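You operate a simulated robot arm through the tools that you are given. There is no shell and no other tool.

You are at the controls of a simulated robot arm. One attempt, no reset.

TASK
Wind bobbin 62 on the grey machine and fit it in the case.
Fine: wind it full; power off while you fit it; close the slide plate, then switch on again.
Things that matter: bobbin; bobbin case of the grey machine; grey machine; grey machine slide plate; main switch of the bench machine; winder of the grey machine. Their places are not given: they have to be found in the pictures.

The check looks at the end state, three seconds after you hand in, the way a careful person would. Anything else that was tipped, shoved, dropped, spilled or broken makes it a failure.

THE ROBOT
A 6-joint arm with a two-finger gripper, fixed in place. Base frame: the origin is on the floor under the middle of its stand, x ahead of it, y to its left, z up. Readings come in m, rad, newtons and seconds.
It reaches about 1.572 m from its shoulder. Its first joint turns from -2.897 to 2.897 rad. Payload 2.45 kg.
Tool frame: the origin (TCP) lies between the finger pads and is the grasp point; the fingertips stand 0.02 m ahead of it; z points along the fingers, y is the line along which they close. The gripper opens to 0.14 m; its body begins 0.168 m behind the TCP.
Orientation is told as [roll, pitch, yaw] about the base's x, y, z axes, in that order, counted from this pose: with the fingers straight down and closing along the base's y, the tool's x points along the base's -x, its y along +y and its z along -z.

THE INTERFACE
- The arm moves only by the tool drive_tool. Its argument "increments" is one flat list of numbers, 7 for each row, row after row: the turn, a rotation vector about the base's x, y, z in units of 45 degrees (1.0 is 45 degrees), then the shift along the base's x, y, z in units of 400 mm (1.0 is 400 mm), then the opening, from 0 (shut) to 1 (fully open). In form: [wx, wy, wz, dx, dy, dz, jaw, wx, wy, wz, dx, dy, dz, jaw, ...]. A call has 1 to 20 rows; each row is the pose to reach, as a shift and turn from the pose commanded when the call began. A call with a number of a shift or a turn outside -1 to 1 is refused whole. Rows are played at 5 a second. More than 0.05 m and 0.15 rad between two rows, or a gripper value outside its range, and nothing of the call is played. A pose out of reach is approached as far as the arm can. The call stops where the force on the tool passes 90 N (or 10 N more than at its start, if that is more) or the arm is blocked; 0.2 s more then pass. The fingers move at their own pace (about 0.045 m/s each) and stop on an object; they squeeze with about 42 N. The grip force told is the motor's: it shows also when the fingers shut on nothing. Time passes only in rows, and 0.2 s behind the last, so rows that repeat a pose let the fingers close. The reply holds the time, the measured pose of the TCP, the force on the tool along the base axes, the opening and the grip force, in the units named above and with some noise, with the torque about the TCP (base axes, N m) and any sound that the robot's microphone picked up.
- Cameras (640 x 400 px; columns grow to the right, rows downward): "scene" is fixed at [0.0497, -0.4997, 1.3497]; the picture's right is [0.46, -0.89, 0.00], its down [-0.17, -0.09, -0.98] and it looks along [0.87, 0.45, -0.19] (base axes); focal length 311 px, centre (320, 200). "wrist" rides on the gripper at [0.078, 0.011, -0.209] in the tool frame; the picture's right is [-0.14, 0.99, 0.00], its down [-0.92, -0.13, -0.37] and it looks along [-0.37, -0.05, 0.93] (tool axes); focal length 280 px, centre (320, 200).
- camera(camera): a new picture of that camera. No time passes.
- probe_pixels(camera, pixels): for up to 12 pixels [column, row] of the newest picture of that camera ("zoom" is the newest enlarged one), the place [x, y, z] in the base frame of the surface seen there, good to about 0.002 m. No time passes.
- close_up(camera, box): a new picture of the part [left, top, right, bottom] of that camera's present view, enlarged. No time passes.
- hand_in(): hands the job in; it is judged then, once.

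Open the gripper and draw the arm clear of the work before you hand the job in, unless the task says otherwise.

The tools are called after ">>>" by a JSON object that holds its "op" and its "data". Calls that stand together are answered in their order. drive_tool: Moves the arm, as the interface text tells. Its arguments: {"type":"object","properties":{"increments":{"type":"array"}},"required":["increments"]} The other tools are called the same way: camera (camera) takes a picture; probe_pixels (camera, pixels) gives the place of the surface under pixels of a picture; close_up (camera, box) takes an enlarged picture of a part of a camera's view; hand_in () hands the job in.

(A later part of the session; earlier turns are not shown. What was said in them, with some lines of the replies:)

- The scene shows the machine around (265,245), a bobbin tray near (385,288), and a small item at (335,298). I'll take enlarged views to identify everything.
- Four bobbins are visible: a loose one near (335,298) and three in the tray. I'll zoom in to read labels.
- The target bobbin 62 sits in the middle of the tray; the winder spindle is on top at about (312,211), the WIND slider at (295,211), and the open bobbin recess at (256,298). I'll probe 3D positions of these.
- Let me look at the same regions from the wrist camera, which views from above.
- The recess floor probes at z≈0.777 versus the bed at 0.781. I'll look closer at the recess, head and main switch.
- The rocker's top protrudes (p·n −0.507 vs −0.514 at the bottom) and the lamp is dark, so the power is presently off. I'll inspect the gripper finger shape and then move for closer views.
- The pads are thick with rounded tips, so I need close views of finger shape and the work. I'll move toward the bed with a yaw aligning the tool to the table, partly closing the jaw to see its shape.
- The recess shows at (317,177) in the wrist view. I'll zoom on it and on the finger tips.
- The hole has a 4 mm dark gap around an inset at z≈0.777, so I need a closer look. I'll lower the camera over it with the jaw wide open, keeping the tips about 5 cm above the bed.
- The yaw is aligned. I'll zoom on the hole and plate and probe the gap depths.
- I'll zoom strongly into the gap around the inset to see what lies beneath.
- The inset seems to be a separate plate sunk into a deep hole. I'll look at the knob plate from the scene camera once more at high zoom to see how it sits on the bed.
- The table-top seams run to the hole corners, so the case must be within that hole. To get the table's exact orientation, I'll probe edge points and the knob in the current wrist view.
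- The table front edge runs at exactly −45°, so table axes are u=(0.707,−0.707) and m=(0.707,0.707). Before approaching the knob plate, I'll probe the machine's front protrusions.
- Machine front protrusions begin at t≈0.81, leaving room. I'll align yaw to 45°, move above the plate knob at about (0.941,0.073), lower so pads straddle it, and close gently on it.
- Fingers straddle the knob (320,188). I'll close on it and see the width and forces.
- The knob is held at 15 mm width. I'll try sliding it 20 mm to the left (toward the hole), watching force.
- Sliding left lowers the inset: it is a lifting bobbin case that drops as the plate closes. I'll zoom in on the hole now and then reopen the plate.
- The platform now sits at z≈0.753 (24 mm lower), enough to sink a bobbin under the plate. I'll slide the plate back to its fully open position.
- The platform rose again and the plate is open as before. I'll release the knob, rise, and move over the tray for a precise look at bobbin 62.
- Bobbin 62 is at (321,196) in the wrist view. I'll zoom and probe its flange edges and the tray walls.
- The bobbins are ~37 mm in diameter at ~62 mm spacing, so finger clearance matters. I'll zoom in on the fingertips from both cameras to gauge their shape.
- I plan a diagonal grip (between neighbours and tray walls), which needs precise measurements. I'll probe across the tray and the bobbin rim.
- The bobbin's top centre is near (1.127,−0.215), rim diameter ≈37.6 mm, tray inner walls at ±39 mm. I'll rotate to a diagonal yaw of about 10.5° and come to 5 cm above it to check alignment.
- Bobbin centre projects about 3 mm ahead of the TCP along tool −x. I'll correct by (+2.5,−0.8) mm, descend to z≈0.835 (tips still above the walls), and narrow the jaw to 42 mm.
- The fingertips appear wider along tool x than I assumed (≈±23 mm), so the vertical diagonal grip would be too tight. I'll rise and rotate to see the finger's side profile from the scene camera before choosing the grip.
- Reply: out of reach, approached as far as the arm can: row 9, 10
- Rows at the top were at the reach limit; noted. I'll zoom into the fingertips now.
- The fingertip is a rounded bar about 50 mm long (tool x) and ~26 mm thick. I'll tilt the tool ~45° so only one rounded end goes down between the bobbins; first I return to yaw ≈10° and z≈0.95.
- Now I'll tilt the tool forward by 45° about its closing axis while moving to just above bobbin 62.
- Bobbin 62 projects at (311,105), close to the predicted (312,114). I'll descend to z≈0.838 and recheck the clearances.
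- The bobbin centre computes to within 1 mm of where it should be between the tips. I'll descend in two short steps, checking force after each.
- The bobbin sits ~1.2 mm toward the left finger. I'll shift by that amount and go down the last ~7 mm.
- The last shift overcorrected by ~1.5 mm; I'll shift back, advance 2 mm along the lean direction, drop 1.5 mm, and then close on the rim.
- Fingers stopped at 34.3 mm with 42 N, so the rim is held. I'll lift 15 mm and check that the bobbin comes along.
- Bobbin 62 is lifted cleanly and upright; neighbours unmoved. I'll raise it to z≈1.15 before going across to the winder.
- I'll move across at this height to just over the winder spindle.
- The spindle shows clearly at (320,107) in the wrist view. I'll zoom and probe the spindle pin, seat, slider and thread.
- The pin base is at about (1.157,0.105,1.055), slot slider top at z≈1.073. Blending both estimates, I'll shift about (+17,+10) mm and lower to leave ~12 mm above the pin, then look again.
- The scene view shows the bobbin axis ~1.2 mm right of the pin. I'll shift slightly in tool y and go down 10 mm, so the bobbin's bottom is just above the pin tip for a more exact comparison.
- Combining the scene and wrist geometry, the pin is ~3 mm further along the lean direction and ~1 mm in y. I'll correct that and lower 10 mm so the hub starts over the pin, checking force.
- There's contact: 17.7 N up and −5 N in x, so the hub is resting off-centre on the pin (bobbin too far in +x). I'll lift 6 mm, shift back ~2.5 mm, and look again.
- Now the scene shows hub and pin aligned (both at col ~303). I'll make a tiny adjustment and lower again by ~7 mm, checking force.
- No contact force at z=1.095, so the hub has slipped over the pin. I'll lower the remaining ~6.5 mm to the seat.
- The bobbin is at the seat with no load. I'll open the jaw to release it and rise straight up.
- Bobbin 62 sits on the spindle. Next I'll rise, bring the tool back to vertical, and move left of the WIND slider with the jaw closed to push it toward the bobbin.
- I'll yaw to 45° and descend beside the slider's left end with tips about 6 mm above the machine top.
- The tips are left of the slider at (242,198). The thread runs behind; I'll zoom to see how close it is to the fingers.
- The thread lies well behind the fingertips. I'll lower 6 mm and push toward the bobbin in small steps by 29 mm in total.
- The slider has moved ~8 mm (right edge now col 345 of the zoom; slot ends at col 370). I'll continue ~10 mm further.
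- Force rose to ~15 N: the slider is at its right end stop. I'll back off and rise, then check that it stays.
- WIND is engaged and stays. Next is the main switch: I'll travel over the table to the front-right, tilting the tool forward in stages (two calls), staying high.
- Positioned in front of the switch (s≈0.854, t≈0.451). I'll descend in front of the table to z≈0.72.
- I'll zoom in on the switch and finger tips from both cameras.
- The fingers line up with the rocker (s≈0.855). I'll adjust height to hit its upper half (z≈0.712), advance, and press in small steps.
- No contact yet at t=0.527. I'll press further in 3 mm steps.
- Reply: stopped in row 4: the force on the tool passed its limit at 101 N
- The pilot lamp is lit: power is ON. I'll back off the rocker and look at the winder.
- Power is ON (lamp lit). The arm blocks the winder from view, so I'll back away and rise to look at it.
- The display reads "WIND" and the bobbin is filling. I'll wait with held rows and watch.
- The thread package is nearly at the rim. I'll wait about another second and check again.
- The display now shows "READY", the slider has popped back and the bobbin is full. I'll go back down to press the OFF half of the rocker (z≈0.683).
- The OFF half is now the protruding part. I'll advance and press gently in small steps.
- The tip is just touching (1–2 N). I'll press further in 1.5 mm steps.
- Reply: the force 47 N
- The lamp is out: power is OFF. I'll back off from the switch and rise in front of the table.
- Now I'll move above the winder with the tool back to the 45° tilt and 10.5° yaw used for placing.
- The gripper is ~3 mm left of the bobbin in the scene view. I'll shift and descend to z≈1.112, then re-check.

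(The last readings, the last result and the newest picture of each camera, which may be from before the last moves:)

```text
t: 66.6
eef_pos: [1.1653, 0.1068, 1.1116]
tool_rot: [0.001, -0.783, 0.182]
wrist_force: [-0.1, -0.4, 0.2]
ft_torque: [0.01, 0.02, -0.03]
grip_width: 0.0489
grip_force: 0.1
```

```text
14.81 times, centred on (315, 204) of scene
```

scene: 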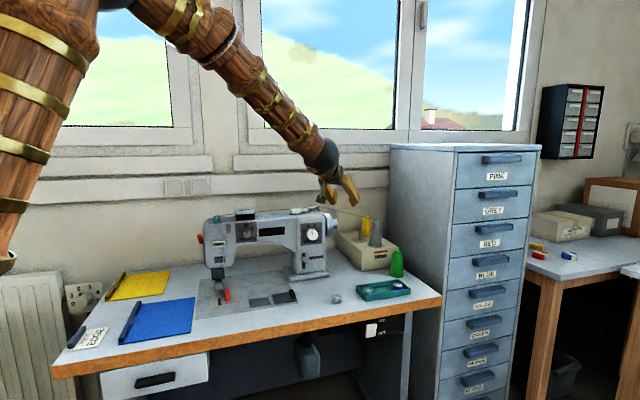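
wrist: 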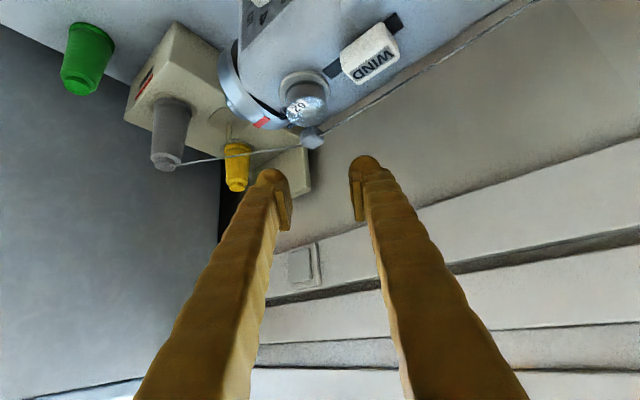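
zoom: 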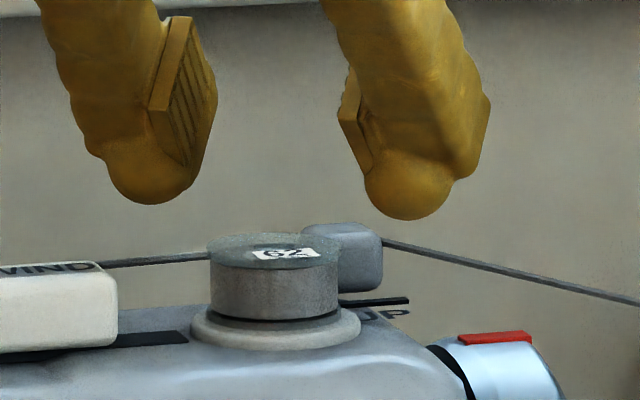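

The bobbin centre is ~1.5 mm toward +y. I'll correct, descend to the placing height z≈1.0886, and close on the rim.

>>> {"op": "drive_tool", "data": {"increments": [0, 0, 0, -0.0025, 0.0035, -0.02, 0.35, 0, 0, 0, -0.0025, 0.0035, -0.04, 0.35, 0, 0, 0, -0.0025, 0.0035, -0.0575, 0.35, 0, 0, 0, -0.0025, 0.0035, -0.0575, 0.3]}}

>>> {"op": "close_up", "data": {"camera": "wrist", "box": [260, 110, 380, 210]}}

>>> {"op": "close_up", "data": {"camera": "scene", "box": [295, 190, 335, 217]}}

```text
t: 67.6
eef_pos: [1.1661, 0.1085, 1.0873]
tool_rot: [0.0, -0.783, 0.182]
wrist_force: [0.1, 0.2, 0.6]
ft_torque: [0.04, 0.0, 0.03]
grip_width: 0.0422
grip_force: 0.0
```

```text
4.00 times, centred on (320, 160) of wrist
```

zoom: 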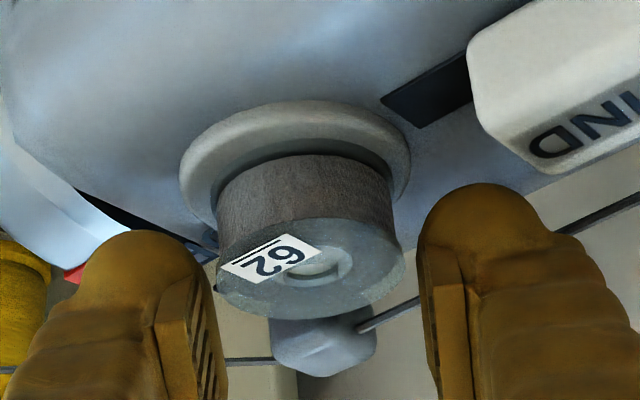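

```text
14.81 times, centred on (315, 204) of scene
```

zoom: 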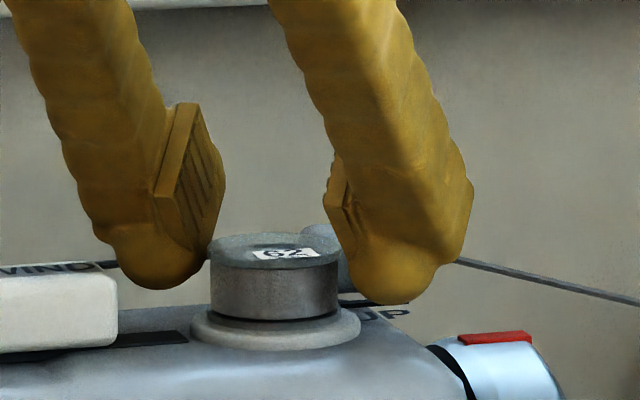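

Fingers straddle the rim symmetrically. I'll close and lift 20 mm.

>>> {"op": "drive_tool", "data": {"increments": [0, 0, 0, 0, 0, 0, 0.25, 0, 0, 0, 0, 0, 0, 0.2, 0, 0, 0, 0, 0, 0, 0.2, 0, 0, 0, 0, 0, 0, 0.2, 0, 0, 0, 0, 0, 0.02, 0.2, 0, 0, 0, 0, 0, 0.05, 0.2]}}

>>> {"op": "close_up", "data": {"camera": "wrist", "box": [260, 110, 380, 210]}}

>>> {"op": "close_up", "data": {"camera": "scene", "box": [295, 190, 335, 217]}}

```text
t: 69.0
eef_pos: [1.165, 0.1083, 1.1073]
tool_rot: [0.0, -0.782, 0.184]
wrist_force: [-0.4, -0.1, -0.6]
ft_torque: [-0.02, -0.03, 0.0]
grip_width: 0.034
grip_force: 42.1
```

```text
4.00 times, centred on (320, 160) of wrist
```

zoom: 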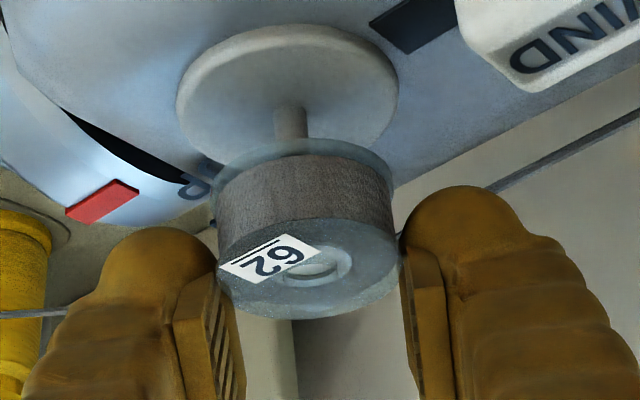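

```text
14.81 times, centred on (315, 204) of scene
```

zoom: 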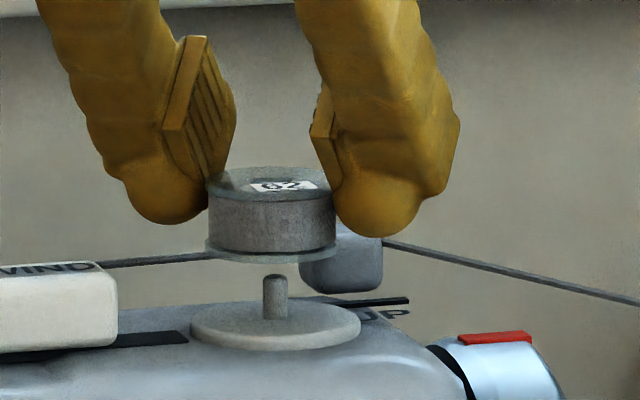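

Full bobbin 62 is in the grip with its hub clear of the pin. I'll rise to z≈1.16 and move across to above the raised bobbin case.

>>> {"op": "drive_tool", "data": {"increments": [0, 0, 0, 0, 0, 0.07, 0.2, 0, 0, 0, 0, 0, 0.132, 0.2, 0, 0, 0, -0.08, 0.005, 0.132, 0.2, 0, 0, 0, -0.17, 0.01, 0.132, 0.2, 0, 0, 0, -0.26, 0.015, 0.132, 0.2, 0, 0, 0, -0.35, 0.03, 0.132, 0.2, 0, 0, 0, -0.44, 0.05, 0.132, 0.2, 0, 0, 0, -0.53, 0.075, 0.132, 0.2, 0, 0, 0, -0.62, 0.1, 0.132, 0.2, 0, 0, 0, -0.7, 0.12, 0.132, 0.2, 0, 0, 0, -0.749, 0.129, 0.132, 0.2, 0, 0, 0, -0.749, 0.129, 0.132, 0.2]}}

>>> {"op": "camera", "data": {"camera": "wrist"}}

>>> {"op": "camera", "data": {"camera": "scene"}}

```text
t: 71.6
eef_pos: [0.864, 0.1594, 1.16]
tool_rot: [0.001, -0.782, 0.184]
wrist_force: [-0.8, 0.7, -1.2]
ft_torque: [-0.01, 0.02, 0.01]
grip_width: 0.0342
grip_force: 42.0
```

```text
taken
```

wrist: 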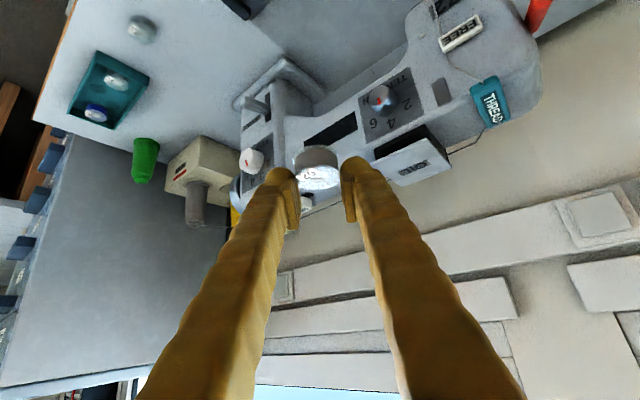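

```text
taken
```

scene: 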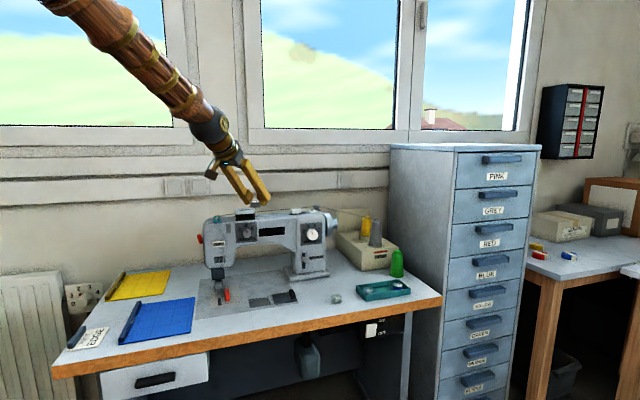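

The display is dark (power off). I'll descend in front of the machine to z≈0.87 above the case.

>>> {"op": "drive_tool", "data": {"increments": [0, 0, 0, 0.003, 0.001, -0.1, 0.2, 0, 0, 0, 0.003, 0.001, -0.2, 0.2, 0, 0, 0, 0.003, 0.001, -0.3, 0.2, 0, 0, 0, 0.003, 0.001, -0.4, 0.2, 0, 0, 0, 0.003, 0.001, -0.5, 0.2, 0, 0, 0, 0.003, 0.001, -0.6, 0.2, 0, 0, 0, 0.003, 0.001, -0.7, 0.2, 0, 0, 0, 0.003, 0.001, -0.725, 0.2, 0, 0, 0, 0.003, 0.001, -0.725, 0.2]}}

>>> {"op": "camera", "data": {"camera": "wrist"}}

>>> {"op": "close_up", "data": {"camera": "wrist", "box": [240, 60, 400, 200]}}

>>> {"op": "close_up", "data": {"camera": "scene", "box": [220, 245, 310, 320]}}

```text
t: 73.6
eef_pos: [0.866, 0.1579, 0.8708]
tool_rot: [0.001, -0.784, 0.182]
wrist_force: [0.1, 0.3, 0.0]
ft_torque: [0.0, -0.02, 0.02]
grip_width: 0.0342
grip_force: 42.2
```

```text
taken
```

wrist: 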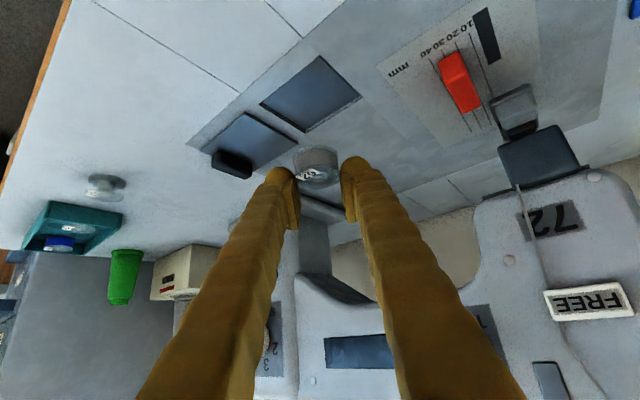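

```text
2.86 times, centred on (320, 130) of wrist
```

zoom: 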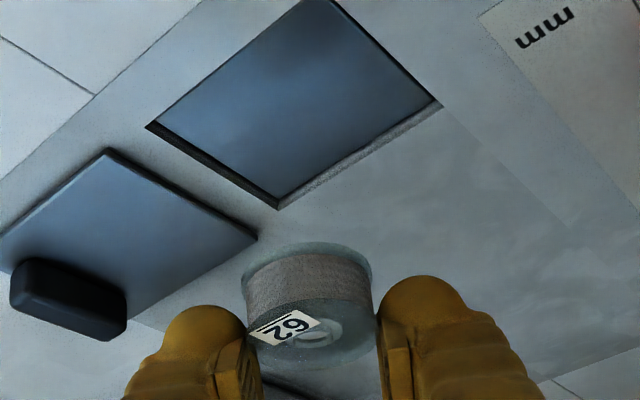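

```text
5.33 times, centred on (265, 282) of scene
```

zoom: 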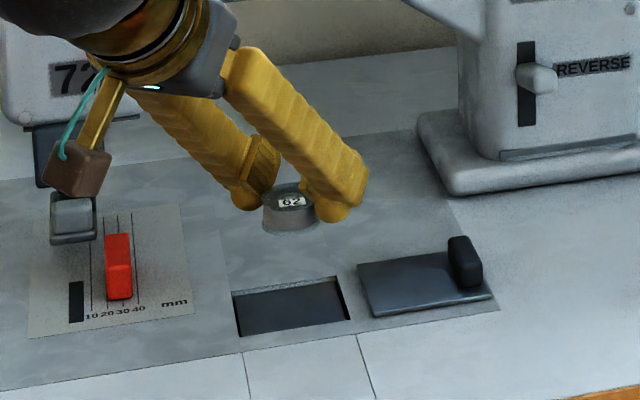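

The case centre is within 2–3 mm of below the bobbin. I'll make that correction, and descend to z≈0.828 to check.

>>> {"op": "drive_tool", "data": {"increments": [0, 0, 0, -0.004, 0.0042, -0.04, 0.2, 0, 0, 0, -0.004, 0.0042, -0.08, 0.2, 0, 0, 0, -0.004, 0.0042, -0.107, 0.2, 0, 0, 0, -0.004, 0.0042, -0.107, 0.2]}}

>>> {"op": "close_up", "data": {"camera": "wrist", "box": [240, 80, 400, 200]}}

>>> {"op": "close_up", "data": {"camera": "scene", "box": [235, 265, 295, 315]}}

```text
t: 74.6
eef_pos: [0.8665, 0.1599, 0.8281]
tool_rot: [0.001, -0.784, 0.182]
wrist_force: [0.2, 0.6, -0.7]
ft_torque: [0.04, 0.02, -0.01]
grip_width: 0.0342
grip_force: 41.7
```

```text
3.33 times, centred on (320, 140) of wrist
```

zoom: 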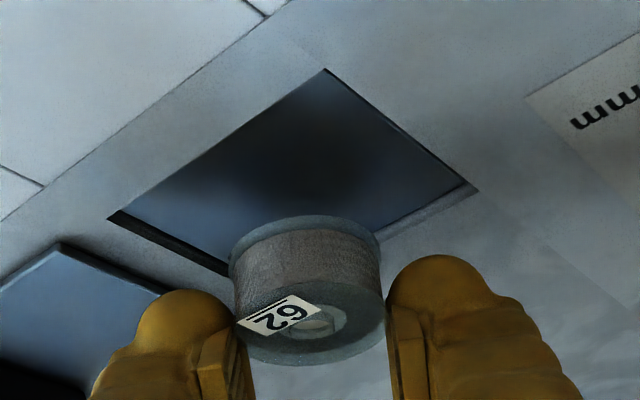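

```text
8.00 times, centred on (265, 290) of scene
```

zoom: 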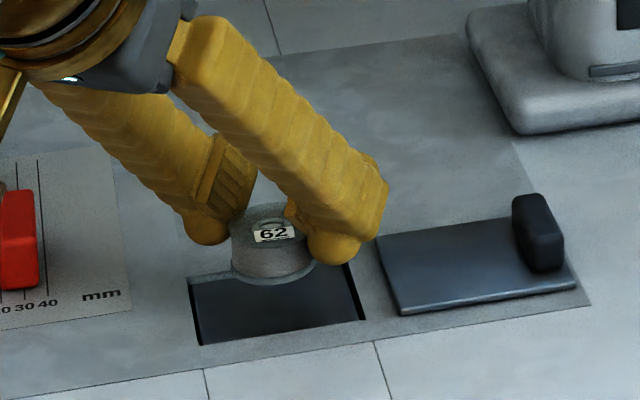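

The bobbin is centred over the platform within ~1 mm. I'll lower it onto the platform (z≈0.8115), checking for contact.

>>> {"op": "drive_tool", "data": {"increments": [0, 0, 0, 0, 0, -0.015, 0.2, 0, 0, 0, 0, 0, -0.03, 0.2, 0, 0, 0, 0, 0, -0.04, 0.2, 0, 0, 0, 0, 0, -0.04, 0.2]}}

>>> {"op": "close_up", "data": {"camera": "scene", "box": [235, 265, 295, 315]}}

>>> {"op": "close_up", "data": {"camera": "wrist", "box": [240, 80, 400, 200]}}

```text
t: 75.6
eef_pos: [0.8654, 0.1613, 0.8119]
tool_rot: [-0.001, -0.783, 0.183]
wrist_force: [0.2, -0.1, 0.3]
ft_torque: [-0.01, 0.01, 0.01]
grip_width: 0.0339
grip_force: 42.1
```

```text
8.00 times, centred on (265, 290) of scene
```

zoom: 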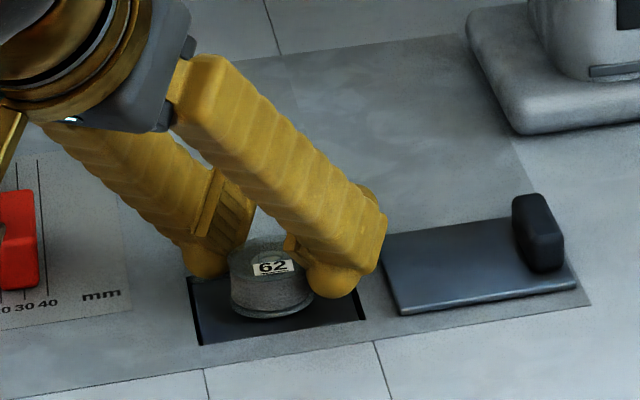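

```text
3.33 times, centred on (320, 140) of wrist
```

zoom: 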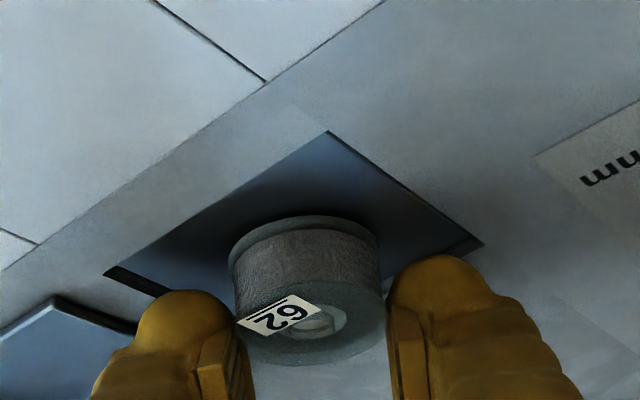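

The bobbin is within ~1 mm of the platform with no load. I'll release gently and rise straight up.

>>> {"op": "drive_tool", "data": {"increments": [0, 0, 0, 0, 0, -0.002, 0.23, 0, 0, 0, 0, 0, -0.002, 0.27, 0, 0, 0, 0, 0, -0.002, 0.31, 0, 0, 0, 0, 0, -0.002, 0.33, 0, 0, 0, 0, 0, 0.02, 0.33, 0, 0, 0, 0, 0, 0.08, 0.33, 0, 0, 0, 0, 0, 0.16, 0.33]}}

>>> {"op": "close_up", "data": {"camera": "scene", "box": [235, 265, 295, 315]}}

>>> {"op": "camera", "data": {"camera": "wrist"}}

```text
t: 77.2
eef_pos: [0.8658, 0.1619, 0.8768]
tool_rot: [0.0, -0.783, 0.184]
wrist_force: [-0.5, -0.3, -0.6]
ft_torque: [0.01, -0.01, 0.02]
grip_width: 0.0462
grip_force: 0.0
```

```text
8.00 times, centred on (265, 290) of scene
```

zoom: 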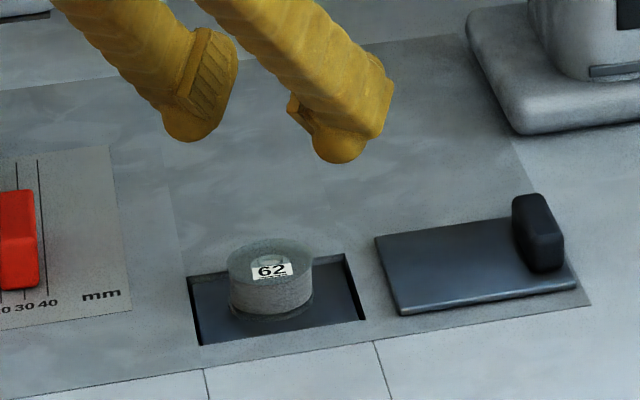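

```text
taken
```

wrist: 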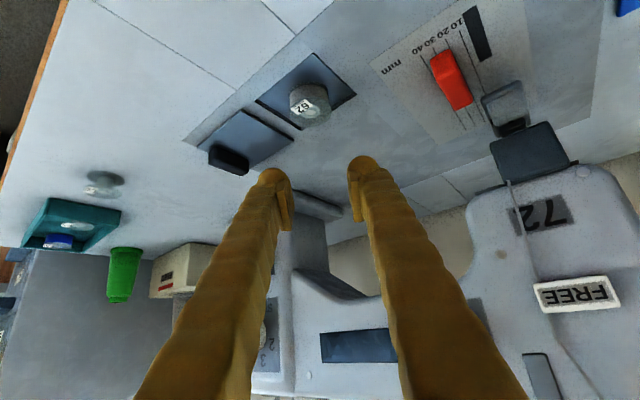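

Bobbin 62 stands on the case platform. Now I'll bring the tool vertical again and move above the slide-plate knob.

>>> {"op": "drive_tool", "data": {"increments": [0, 0, 0, 0, 0, 0.1, 0.33, -0.03, 0.163, 0, 0.032, -0.037, 0.15, 0.4, -0.06, 0.327, 0, 0.063, -0.074, 0.183, 0.5, -0.091, 0.491, 0, 0.095, -0.111, 0.183, 0.5, -0.121, 0.655, 0, 0.127, -0.148, 0.183, 0.5, -0.152, 0.819, 0, 0.158, -0.185, 0.183, 0.5, -0.182, 0.983, 0, 0.19, -0.222, 0.183, 0.5]}}

>>> {"op": "drive_tool", "data": {"increments": [0, 0, 0.13, 0, 0, -0.02, 0.5, 0, 0, 0.26, 0, 0, -0.04, 0.5, 0, 0, 0.39, 0, 0, -0.06, 0.5, 0, 0, 0.52, 0, 0, -0.08, 0.5, 0, 0, 0.65, 0, 0, -0.1, 0.5, 0, 0, 0.767, 0, 0, -0.12, 0.5, 0, 0, 0.767, 0, 0, -0.18, 0.5, 0, 0, 0.767, 0, 0, -0.24, 0.5, 0, 0, 0.767, 0, 0, -0.24, 0.5]}}

>>> {"op": "camera", "data": {"camera": "wrist"}}

>>> {"op": "close_up", "data": {"camera": "scene", "box": [235, 245, 315, 315]}}

```text
t: 78.8
eef_pos: [0.941, 0.0736, 0.9488]
tool_rot: [0.0, 0.002, 0.183]
wrist_force: [0.0, 0.6, 0.8]
ft_torque: [0.03, 0.01, -0.05]
grip_width: 0.07
grip_force: 0.1
```

```text
t: 80.8
eef_pos: [0.9417, 0.0738, 0.8544]
tool_rot: [0.001, 0.001, 0.788]
wrist_force: [0.1, 0.5, -0.6]
ft_torque: [0.0, -0.01, 0.02]
grip_width: 0.0698
grip_force: 0.1
```

```text
taken
```

wrist: 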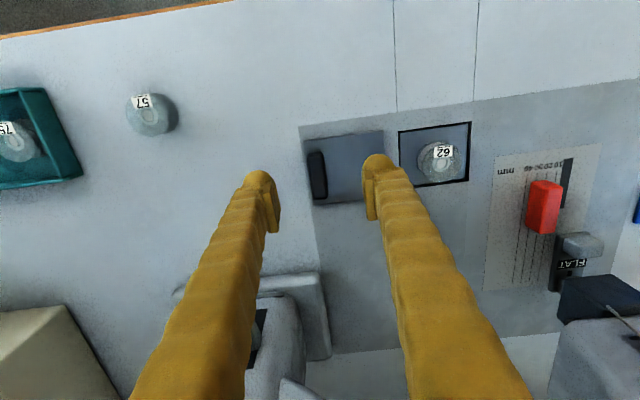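

```text
5.71 times, centred on (275, 280) of scene
```

zoom: 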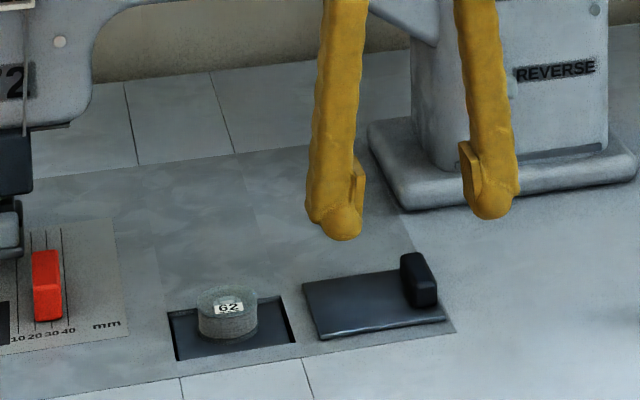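

The bobbin sits centred in the case and the gripper is over the knob (318,175). I'll descend and grip the knob.

>>> {"op": "drive_tool", "data": {"increments": [0, 0, 0, 0, 0, -0.05, 0.5, 0, 0, 0, 0, 0, -0.1025, 0.5, 0, 0, 0, 0, 0, -0.1025, 0.3, 0, 0, 0, 0, 0, -0.1025, 0.05, 0, 0, 0, 0, 0, -0.1025, 0.05, 0, 0, 0, 0, 0, -0.1025, 0.05, 0, 0, 0, 0, 0, -0.1025, 0.05]}}

>>> {"op": "close_up", "data": {"camera": "scene", "box": [235, 245, 315, 315]}}

```text
t: 82.4
eef_pos: [0.941, 0.0729, 0.8113]
tool_rot: [0.001, 0.002, 0.785]
wrist_force: [-0.1, 0.7, 0.1]
ft_torque: [-0.01, -0.02, 0.01]
grip_width: 0.0151
grip_force: 39.2
```

```text
5.71 times, centred on (275, 280) of scene
```

zoom: 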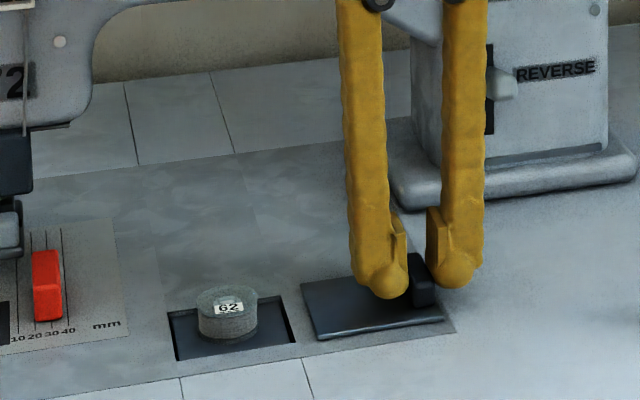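

Knob held (15 mm). I'll slide left slowly by 18 mm first and check that the case with the bobbin sinks.

>>> {"op": "drive_tool", "data": {"increments": [0, 0, 0, -0.006, 0.006, 0, 0.05, 0, 0, 0, -0.012, 0.012, 0, 0.05, 0, 0, 0, -0.018, 0.018, 0, 0.05, 0, 0, 0, -0.024, 0.024, 0, 0.05, 0, 0, 0, -0.032, 0.032, 0, 0.05, 0, 0, 0, -0.032, 0.032, 0, 0.05, 0, 0, 0, -0.032, 0.032, 0, 0.05]}}

>>> {"op": "close_up", "data": {"camera": "scene", "box": [235, 265, 295, 315]}}

>>> {"op": "close_up", "data": {"camera": "wrist", "box": [290, 100, 490, 225]}}

```text
t: 84.0
eef_pos: [0.9283, 0.0855, 0.8122]
tool_rot: [0.0, 0.002, 0.785]
wrist_force: [-5.7, -5.6, 6.4]
ft_torque: [-0.1, 0.12, -0.05]
grip_width: 0.0148
grip_force: 41.2
```

```text
8.00 times, centred on (265, 290) of scene
```

zoom: 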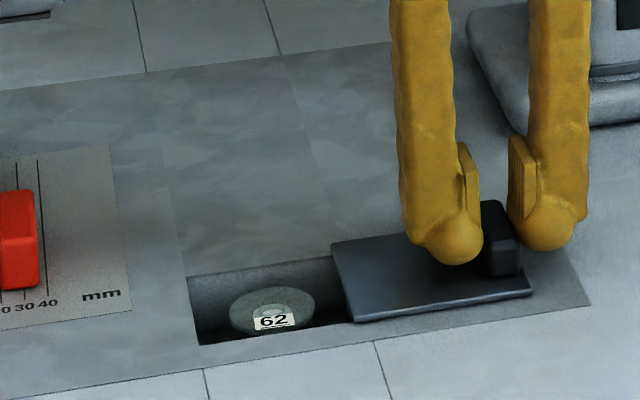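

```text
3.20 times, centred on (390, 162) of wrist
```

zoom: 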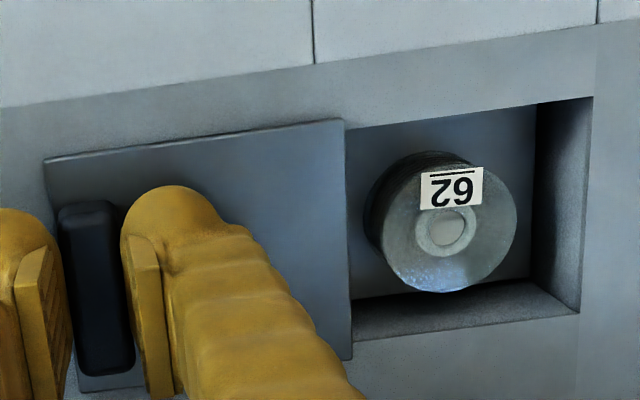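

The case sank with bobbin 62. I'll verify that its top is below the plate underside before sliding on.

>>> {"op": "probe_pixels", "data": {"camera": "zoom", "pixels": [[450, 185], [490, 230], [420, 240], [440, 270], [450, 230], [370, 270], [500, 150], [300, 200]]}}

```text
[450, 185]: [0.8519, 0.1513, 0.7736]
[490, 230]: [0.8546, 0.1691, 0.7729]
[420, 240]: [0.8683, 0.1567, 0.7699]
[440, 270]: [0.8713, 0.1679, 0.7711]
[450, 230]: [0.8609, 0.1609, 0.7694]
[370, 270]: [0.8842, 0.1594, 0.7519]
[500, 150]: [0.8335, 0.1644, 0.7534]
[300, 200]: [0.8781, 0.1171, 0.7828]
```

The bobbin top (z≈0.772) is 8 mm below the plate. I'll slide the plate further left by ~60 mm.

>>> {"op": "drive_tool", "data": {"increments": [0, 0, 0, -0.013, 0.013, 0, 0.05, 0, 0, 0, -0.026, 0.026, 0, 0.05, 0, 0, 0, -0.039, 0.039, 0, 0.05, 0, 0, 0, -0.052, 0.052, 0, 0.05, 0, 0, 0, -0.065, 0.065, 0, 0.05, 0, 0, 0, -0.078, 0.078, 0, 0.05, 0, 0, 0, -0.091, 0.091, 0, 0.05, 0, 0, 0, -0.106, 0.106, 0, 0.05]}}

>>> {"op": "close_up", "data": {"camera": "scene", "box": [215, 255, 305, 315]}}

>>> {"op": "camera", "data": {"camera": "wrist"}}

```text
t: 85.8
eef_pos: [0.8854, 0.1277, 0.8111]
tool_rot: [-0.001, 0.002, 0.787]
wrist_force: [-1.7, -2.5, -18.3]
ft_torque: [0.22, -0.25, -0.1]
grip_width: 0.0149
grip_force: 41.5
```

```text
6.67 times, centred on (260, 285) of scene
```

zoom: 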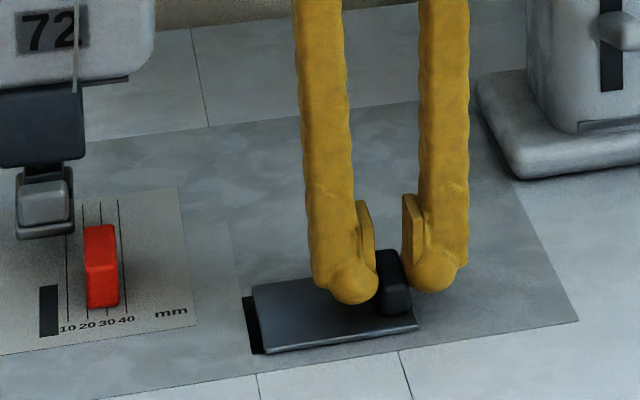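

```text
taken
```

wrist: 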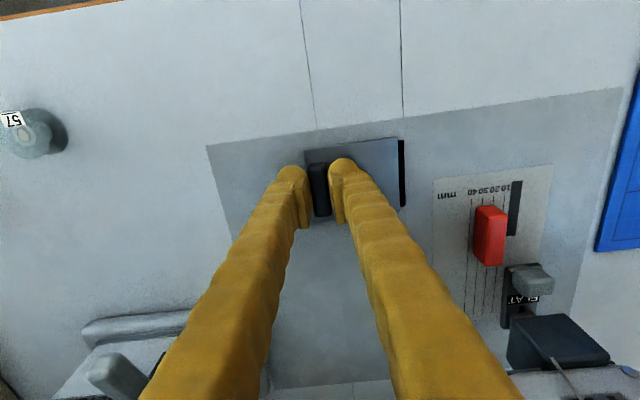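

A ~5 mm dark gap remains at the left. I'll continue in 3 mm steps until the plate stops.

>>> {"op": "drive_tool", "data": {"increments": [0, 0, 0, -0.006, 0.006, -0.001, 0.05, 0, 0, 0, -0.012, 0.012, -0.001, 0.05, 0, 0, 0, -0.018, 0.018, -0.001, 0.05, 0, 0, 0, -0.022, 0.022, -0.001, 0.05]}}

>>> {"op": "close_up", "data": {"camera": "scene", "box": [215, 255, 305, 315]}}

>>> {"op": "close_up", "data": {"camera": "wrist", "box": [280, 115, 440, 225]}}

```text
t: 86.8
eef_pos: [0.8783, 0.1368, 0.8134]
tool_rot: [-0.002, 0.0, 0.786]
wrist_force: [8.1, -24.5, -9.8]
ft_torque: [-0.31, -0.05, -0.03]
grip_width: 0.0147
grip_force: 41.0
```

```text
6.67 times, centred on (260, 285) of scene
```

zoom: 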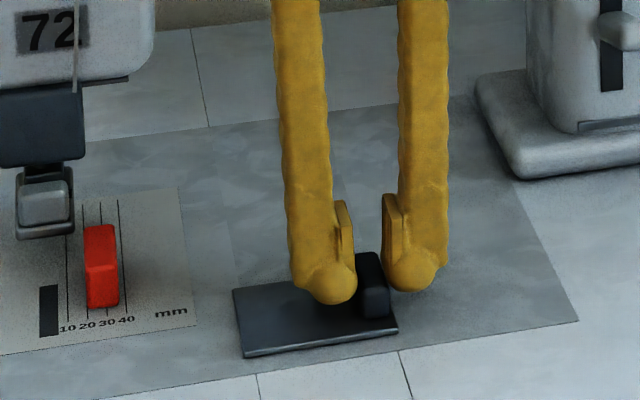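

```text
3.64 times, centred on (360, 170) of wrist
```

zoom: 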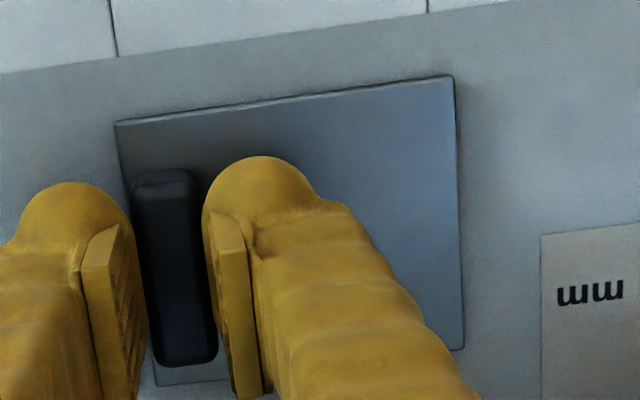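

The plate fully covers the hole and has reached its stop (~23 N resisting). I'll release the knob and rise.

>>> {"op": "drive_tool", "data": {"increments": [0, 0, 0, 0.002, -0.002, 0, 0.15, 0, 0, 0, 0.002, -0.002, 0, 0.35, 0, 0, 0, 0.002, -0.002, 0, 0.4, 0, 0, 0, 0.002, -0.002, 0.02, 0.4, 0, 0, 0, 0.002, -0.002, 0.1, 0.4, 0, 0, 0, 0.002, -0.002, 0.2, 0.4, 0, 0, 0, 0.002, -0.002, 0.3, 0.3, 0, 0, 0, 0.002, -0.002, 0.4, 0.1, 0, 0, 0, 0.002, -0.002, 0.5, 0.0]}}

>>> {"op": "camera", "data": {"camera": "wrist"}}

>>> {"op": "close_up", "data": {"camera": "scene", "box": [215, 255, 305, 315]}}

```text
t: 88.8
eef_pos: [0.8778, 0.1349, 1.0118]
tool_rot: [-0.001, 0.002, 0.784]
wrist_force: [0.6, 0.0, -0.3]
ft_torque: [-0.02, -0.01, 0.01]
grip_width: 0.0
grip_force: 8.1
```

```text
taken
```

wrist: 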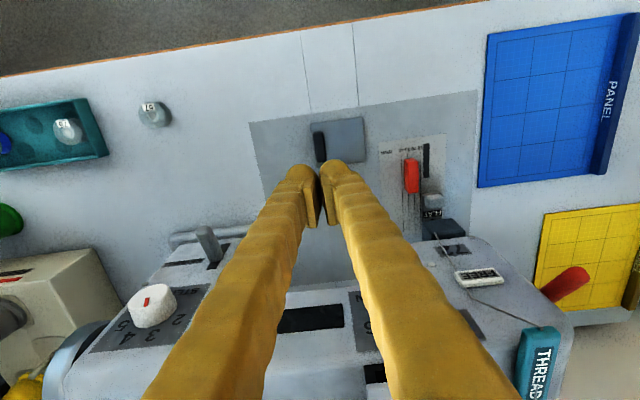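

```text
6.67 times, centred on (260, 285) of scene
```

zoom: 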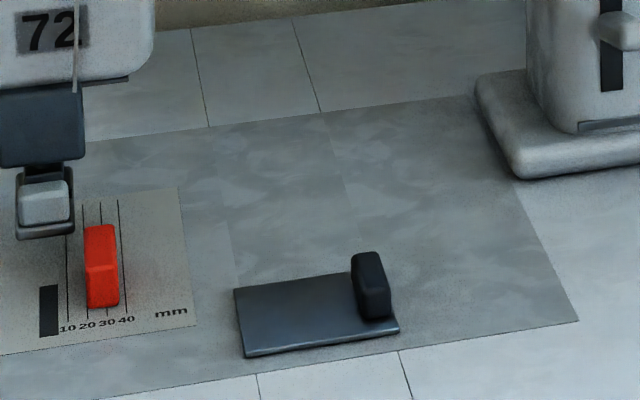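

The slide plate is closed. I'll go back to the main switch: travel to the front-right, tilting the tool forward in two stages.

>>> {"op": "drive_tool", "data": {"increments": [0.067, -0.067, 0, 0.008, -0.075, 0, 0.0, 0.135, -0.135, 0, 0.016, -0.15, 0, 0.0, 0.202, -0.202, 0, 0.024, -0.225, 0, 0.0, 0.269, -0.269, 0, 0.032, -0.3, 0, 0.0, 0.337, -0.337, 0, 0.04, -0.375, 0, 0.0, 0.404, -0.404, 0, 0.048, -0.45, 0, 0.0, 0.4716, -0.4716, 0, 0.056, -0.525, 0, 0.0]}}

>>> {"op": "drive_tool", "data": {"increments": [0.067, -0.067, 0, 0.008, -0.075, 0, 0.0, 0.135, -0.135, 0, 0.016, -0.15, 0, 0.0, 0.202, -0.202, 0, 0.024, -0.225, 0, 0.0, 0.269, -0.269, 0, 0.032, -0.3, 0, 0.0, 0.337, -0.337, 0, 0.04, -0.375, 0, 0.0, 0.404, -0.404, 0, 0.048, -0.45, 0, 0.0, 0.4716, -0.4716, 0, 0.056, -0.525, 0, 0.0, 0.4716, -0.4716, 0, 0.056, -0.525, 0, 0.0]}}

>>> {"op": "close_up", "data": {"camera": "scene", "box": [350, 305, 420, 355]}}

```text
t: 90.4
eef_pos: [0.9005, -0.0747, 1.013]
tool_rot: [-0.002, -0.523, 0.786]
wrist_force: [-0.2, -1.2, -0.2]
ft_torque: [0.03, 0.01, 0.05]
grip_width: 0.0
grip_force: 29.2
```

```text
t: 92.2
eef_pos: [0.9212, -0.2877, 1.0116]
tool_rot: [-0.003, -1.048, 0.786]
wrist_force: [0.1, -0.1, 0.6]
ft_torque: [0.01, 0.02, -0.02]
grip_width: 0.0002
grip_force: 29.3
```

```text
8.00 times, centred on (385, 330) of scene
```

zoom: 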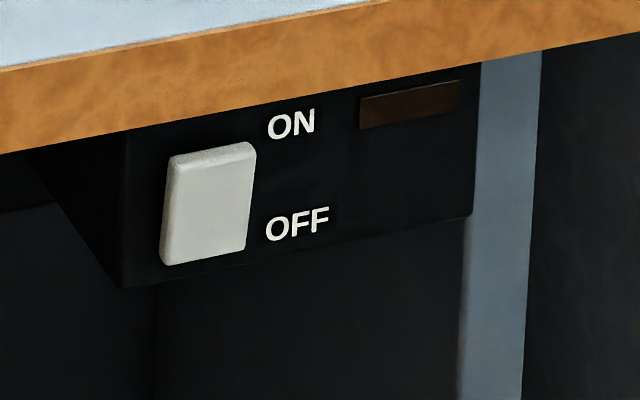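

The rocker is in OFF (lamp dark). I'll descend to z≈0.706 in front of it.

>>> {"op": "drive_tool", "data": {"increments": [0, 0, 0, 0, 0, -0.1, 0.0, 0, 0, 0, 0, 0, -0.2, 0.0, 0, 0, 0, 0, 0, -0.3, 0.0, 0, 0, 0, 0, 0, -0.4, 0.0, 0, 0, 0, 0, 0, -0.5, 0.0, 0, 0, 0, 0, 0, -0.6, 0.0, 0, 0, 0, 0, 0, -0.7, 0.0, 0, 0, 0, 0, 0, -0.764, 0.0, 0, 0, 0, 0, 0, -0.764, 0.0]}}

```text
t: 94.2
eef_pos: [0.9236, -0.2833, 0.7074]
tool_rot: [-0.001, -1.045, 0.787]
wrist_force: [0.5, 0.4, -0.1]
ft_torque: [0.02, -0.04, -0.01]
grip_width: 0.0
grip_force: 29.9
```

I'll advance to just before contact, then press in small steps.

>>> {"op": "drive_tool", "data": {"increments": [0, 0, 0, 0.05, 0.05, 0, 0.0, 0, 0, 0, 0.1, 0.1, 0, 0.0, 0, 0, 0, 0.12, 0.12, 0, 0.0, 0, 0, 0, 0.128, 0.128, 0, 0.0, 0, 0, 0, 0.132, 0.132, 0, 0.0, 0, 0, 0, 0.136, 0.136, 0, 0.0]}}

>>> {"op": "close_up", "data": {"camera": "scene", "box": [350, 305, 420, 355]}}

```text
t: 95.6
eef_pos: [0.9769, -0.2289, 0.7063]
tool_rot: [-0.001, -1.045, 0.785]
wrist_force: [-4.3, -2.5, 0.7]
ft_torque: [0.04, 0.0, -0.01]
grip_width: 0.0059
grip_force: 29.7
```

```text
8.00 times, centred on (385, 330) of scene
```

zoom: 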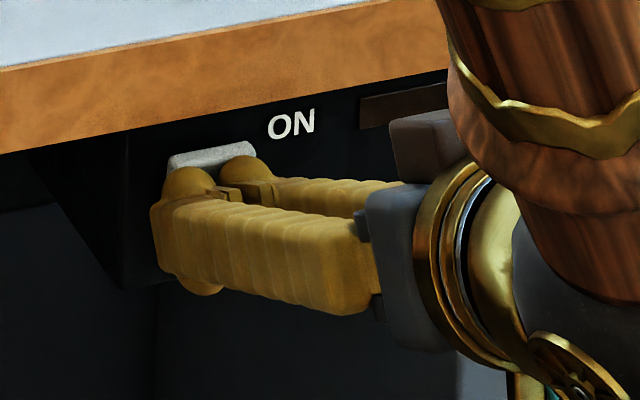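

Contact has begun (~5 N). I'll press a bit further in small steps until the lamp lights.

>>> {"op": "drive_tool", "data": {"increments": [0, 0, 0, 0.004, 0.004, 0, 0.0, 0, 0, 0, 0.007, 0.007, 0, 0.0]}}

>>> {"op": "close_up", "data": {"camera": "scene", "box": [350, 305, 420, 355]}}

```text
t: 96.2
eef_pos: [0.9802, -0.2266, 0.7072]
tool_rot: [0.0, -1.046, 0.785]
wrist_force: [-4.4, -5.0, 1.7]
ft_torque: [0.03, -0.06, 0.02]
grip_width: 0.0061
grip_force: 29.1
```

```text
8.00 times, centred on (385, 330) of scene
```

zoom: 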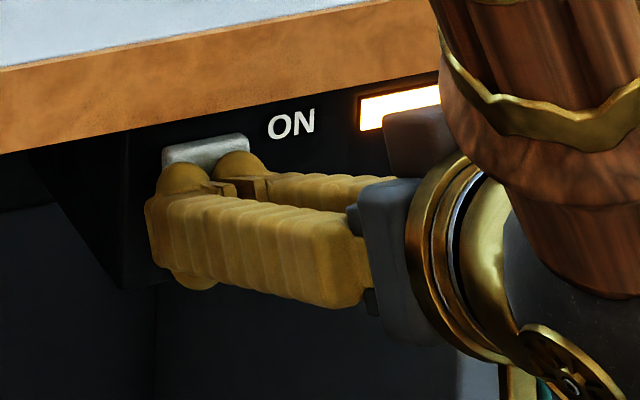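

The lamp is lit: power is ON again. I'll back off, rise, and open the gripper clear of everything.

>>> {"op": "drive_tool", "data": {"increments": [0, 0, 0, -0.03, -0.03, 0, 0.0, 0, 0, 0, -0.1, -0.1, 0, 0.0, 0, 0, 0, -0.15, -0.15, 0.08, 0.1, 0, 0, 0, -0.16, -0.16, 0.18, 0.2, 0, 0, 0, -0.16, -0.16, 0.28, 0.3, 0, 0, 0, -0.16, -0.16, 0.38, 0.4, 0, 0, 0, -0.16, -0.16, 0.48, 0.5, 0, 0, 0, -0.16, -0.16, 0.58, 0.5, 0, 0, 0, -0.16, -0.16, 0.68, 0.5, 0, 0, 0, -0.16, -0.16, 0.78, 0.5, 0, 0, 0, -0.16, -0.16, 0.85, 0.5]}}

>>> {"op": "camera", "data": {"camera": "scene"}}

>>> {"op": "close_up", "data": {"camera": "scene", "box": [190, 190, 350, 320]}}

>>> {"op": "close_up", "data": {"camera": "scene", "box": [320, 260, 420, 350]}}

```text
t: 98.6
eef_pos: [0.9149, -0.2921, 1.0461]
tool_rot: [0.002, -1.046, 0.783]
wrist_force: [0.5, -0.2, 0.3]
ft_torque: [0.01, -0.03, -0.02]
grip_width: 0.0701
grip_force: 0.1
```

```text
taken
```

scene: 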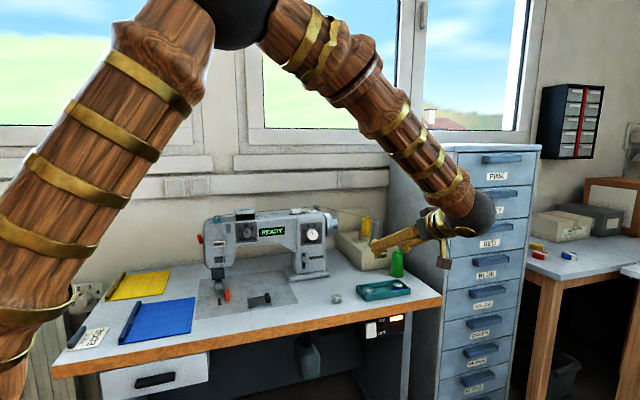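

```text
3.08 times, centred on (270, 255) of scene
```

zoom: 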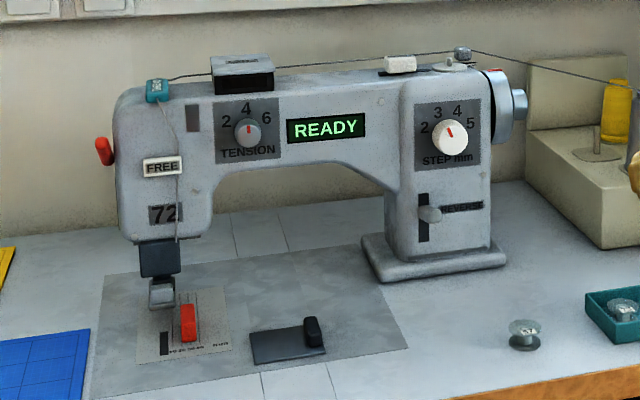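

```text
4.44 times, centred on (370, 305) of scene
```

zoom: 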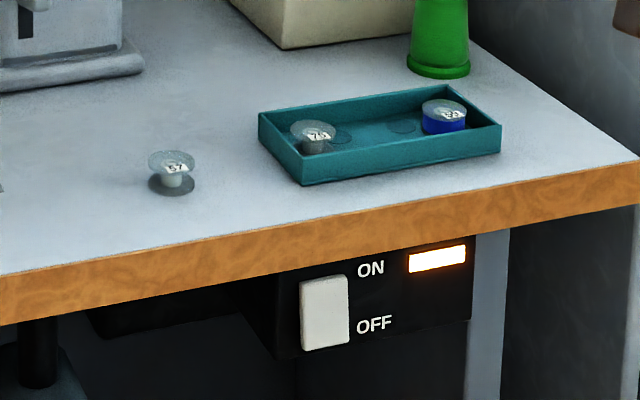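

Display shows READY, lamp lit, slide plate closed, tray and other bobbins undisturbed. I'll draw the arm back up and away from the table with the gripper fully open before handing in.

>>> {"op": "drive_tool", "data": {"increments": [0, 0, 0, -0.03, 0.0, 0.08, 0.6, -0.067, 0.067, 0, -0.09, 0.03, 0.16, 0.7, -0.135, 0.135, 0, -0.16, 0.08, 0.24, 0.8, -0.202, 0.202, 0, -0.23, 0.13, 0.32, 0.9, -0.269, 0.269, 0, -0.3, 0.18, 0.4, 1.0, -0.337, 0.337, 0, -0.37, 0.23, 0.45, 1.0, -0.404, 0.404, 0, -0.44, 0.28, 0.5, 1.0, -0.4716, 0.4716, 0, -0.5, 0.32, 0.55, 1.0, -0.4716, 0.4716, 0, -0.5, 0.32, 0.55, 1.0]}}

>>> {"op": "camera", "data": {"camera": "scene"}}

>>> {"op": "close_up", "data": {"camera": "scene", "box": [190, 190, 420, 350]}}

```text
t: 100.6
eef_pos: [0.7178, -0.1614, 1.267]
tool_rot: [0.0, -0.522, 0.786]
wrist_force: [-0.6, -0.5, 0.3]
ft_torque: [0.01, 0.01, -0.01]
grip_width: 0.1399
grip_force: 0.1
```

```text
taken
```

scene: 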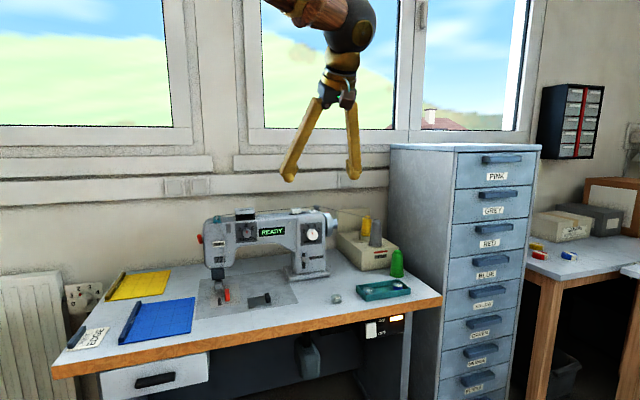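

```text
2.50 times, centred on (305, 270) of scene
```

zoom: 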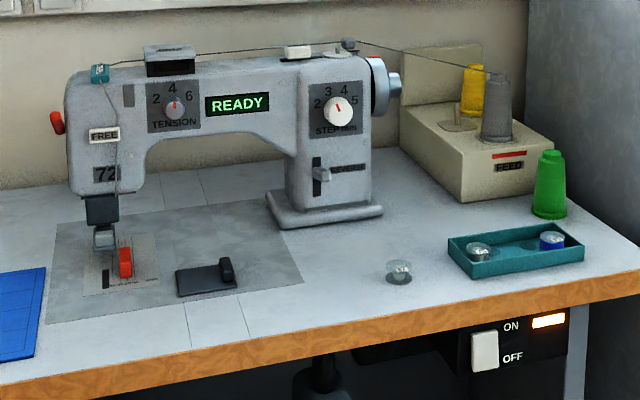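

The arm is clear with the gripper open. The display shows READY, the lamp is lit, the slide plate is closed over bobbin 62, and nothing else has moved, so I'm handing in.

>>> {"op": "hand_in", "data": {}}

```text
The job is handed in.
```

Bobbin 62 is wound full and in the grey machine's bobbin case, with the slide plate closed and the power back on. I've handed the job in; the check's result isn't back yet.

- **Winding:** I put bobbin 62 on the winder, pushed the WIND slider across and switched the power on. The display showed WIND, then READY when the bobbin was full and the slider popped back by itself.
- **Fitting:** I switched the power off before taking the bobbin off the winder. It was set on the bobbin case, which sinks as the slide plate closes. The plate closed fully over it to its stop.
- **End state:** The switch lamp is lit and the display reads READY. The other bobbins, the tray and the thread cones look undisturbed in the last picture. The arm is clear of the bench with the gripper open.

While lowering the bobbin onto the winder pin, I first touched down off-centre with about 18 N. I lifted, realigned and seated it without force. The first press of the main switch also briefly passed the 90 N force limit. The switch worked normally afterwards.
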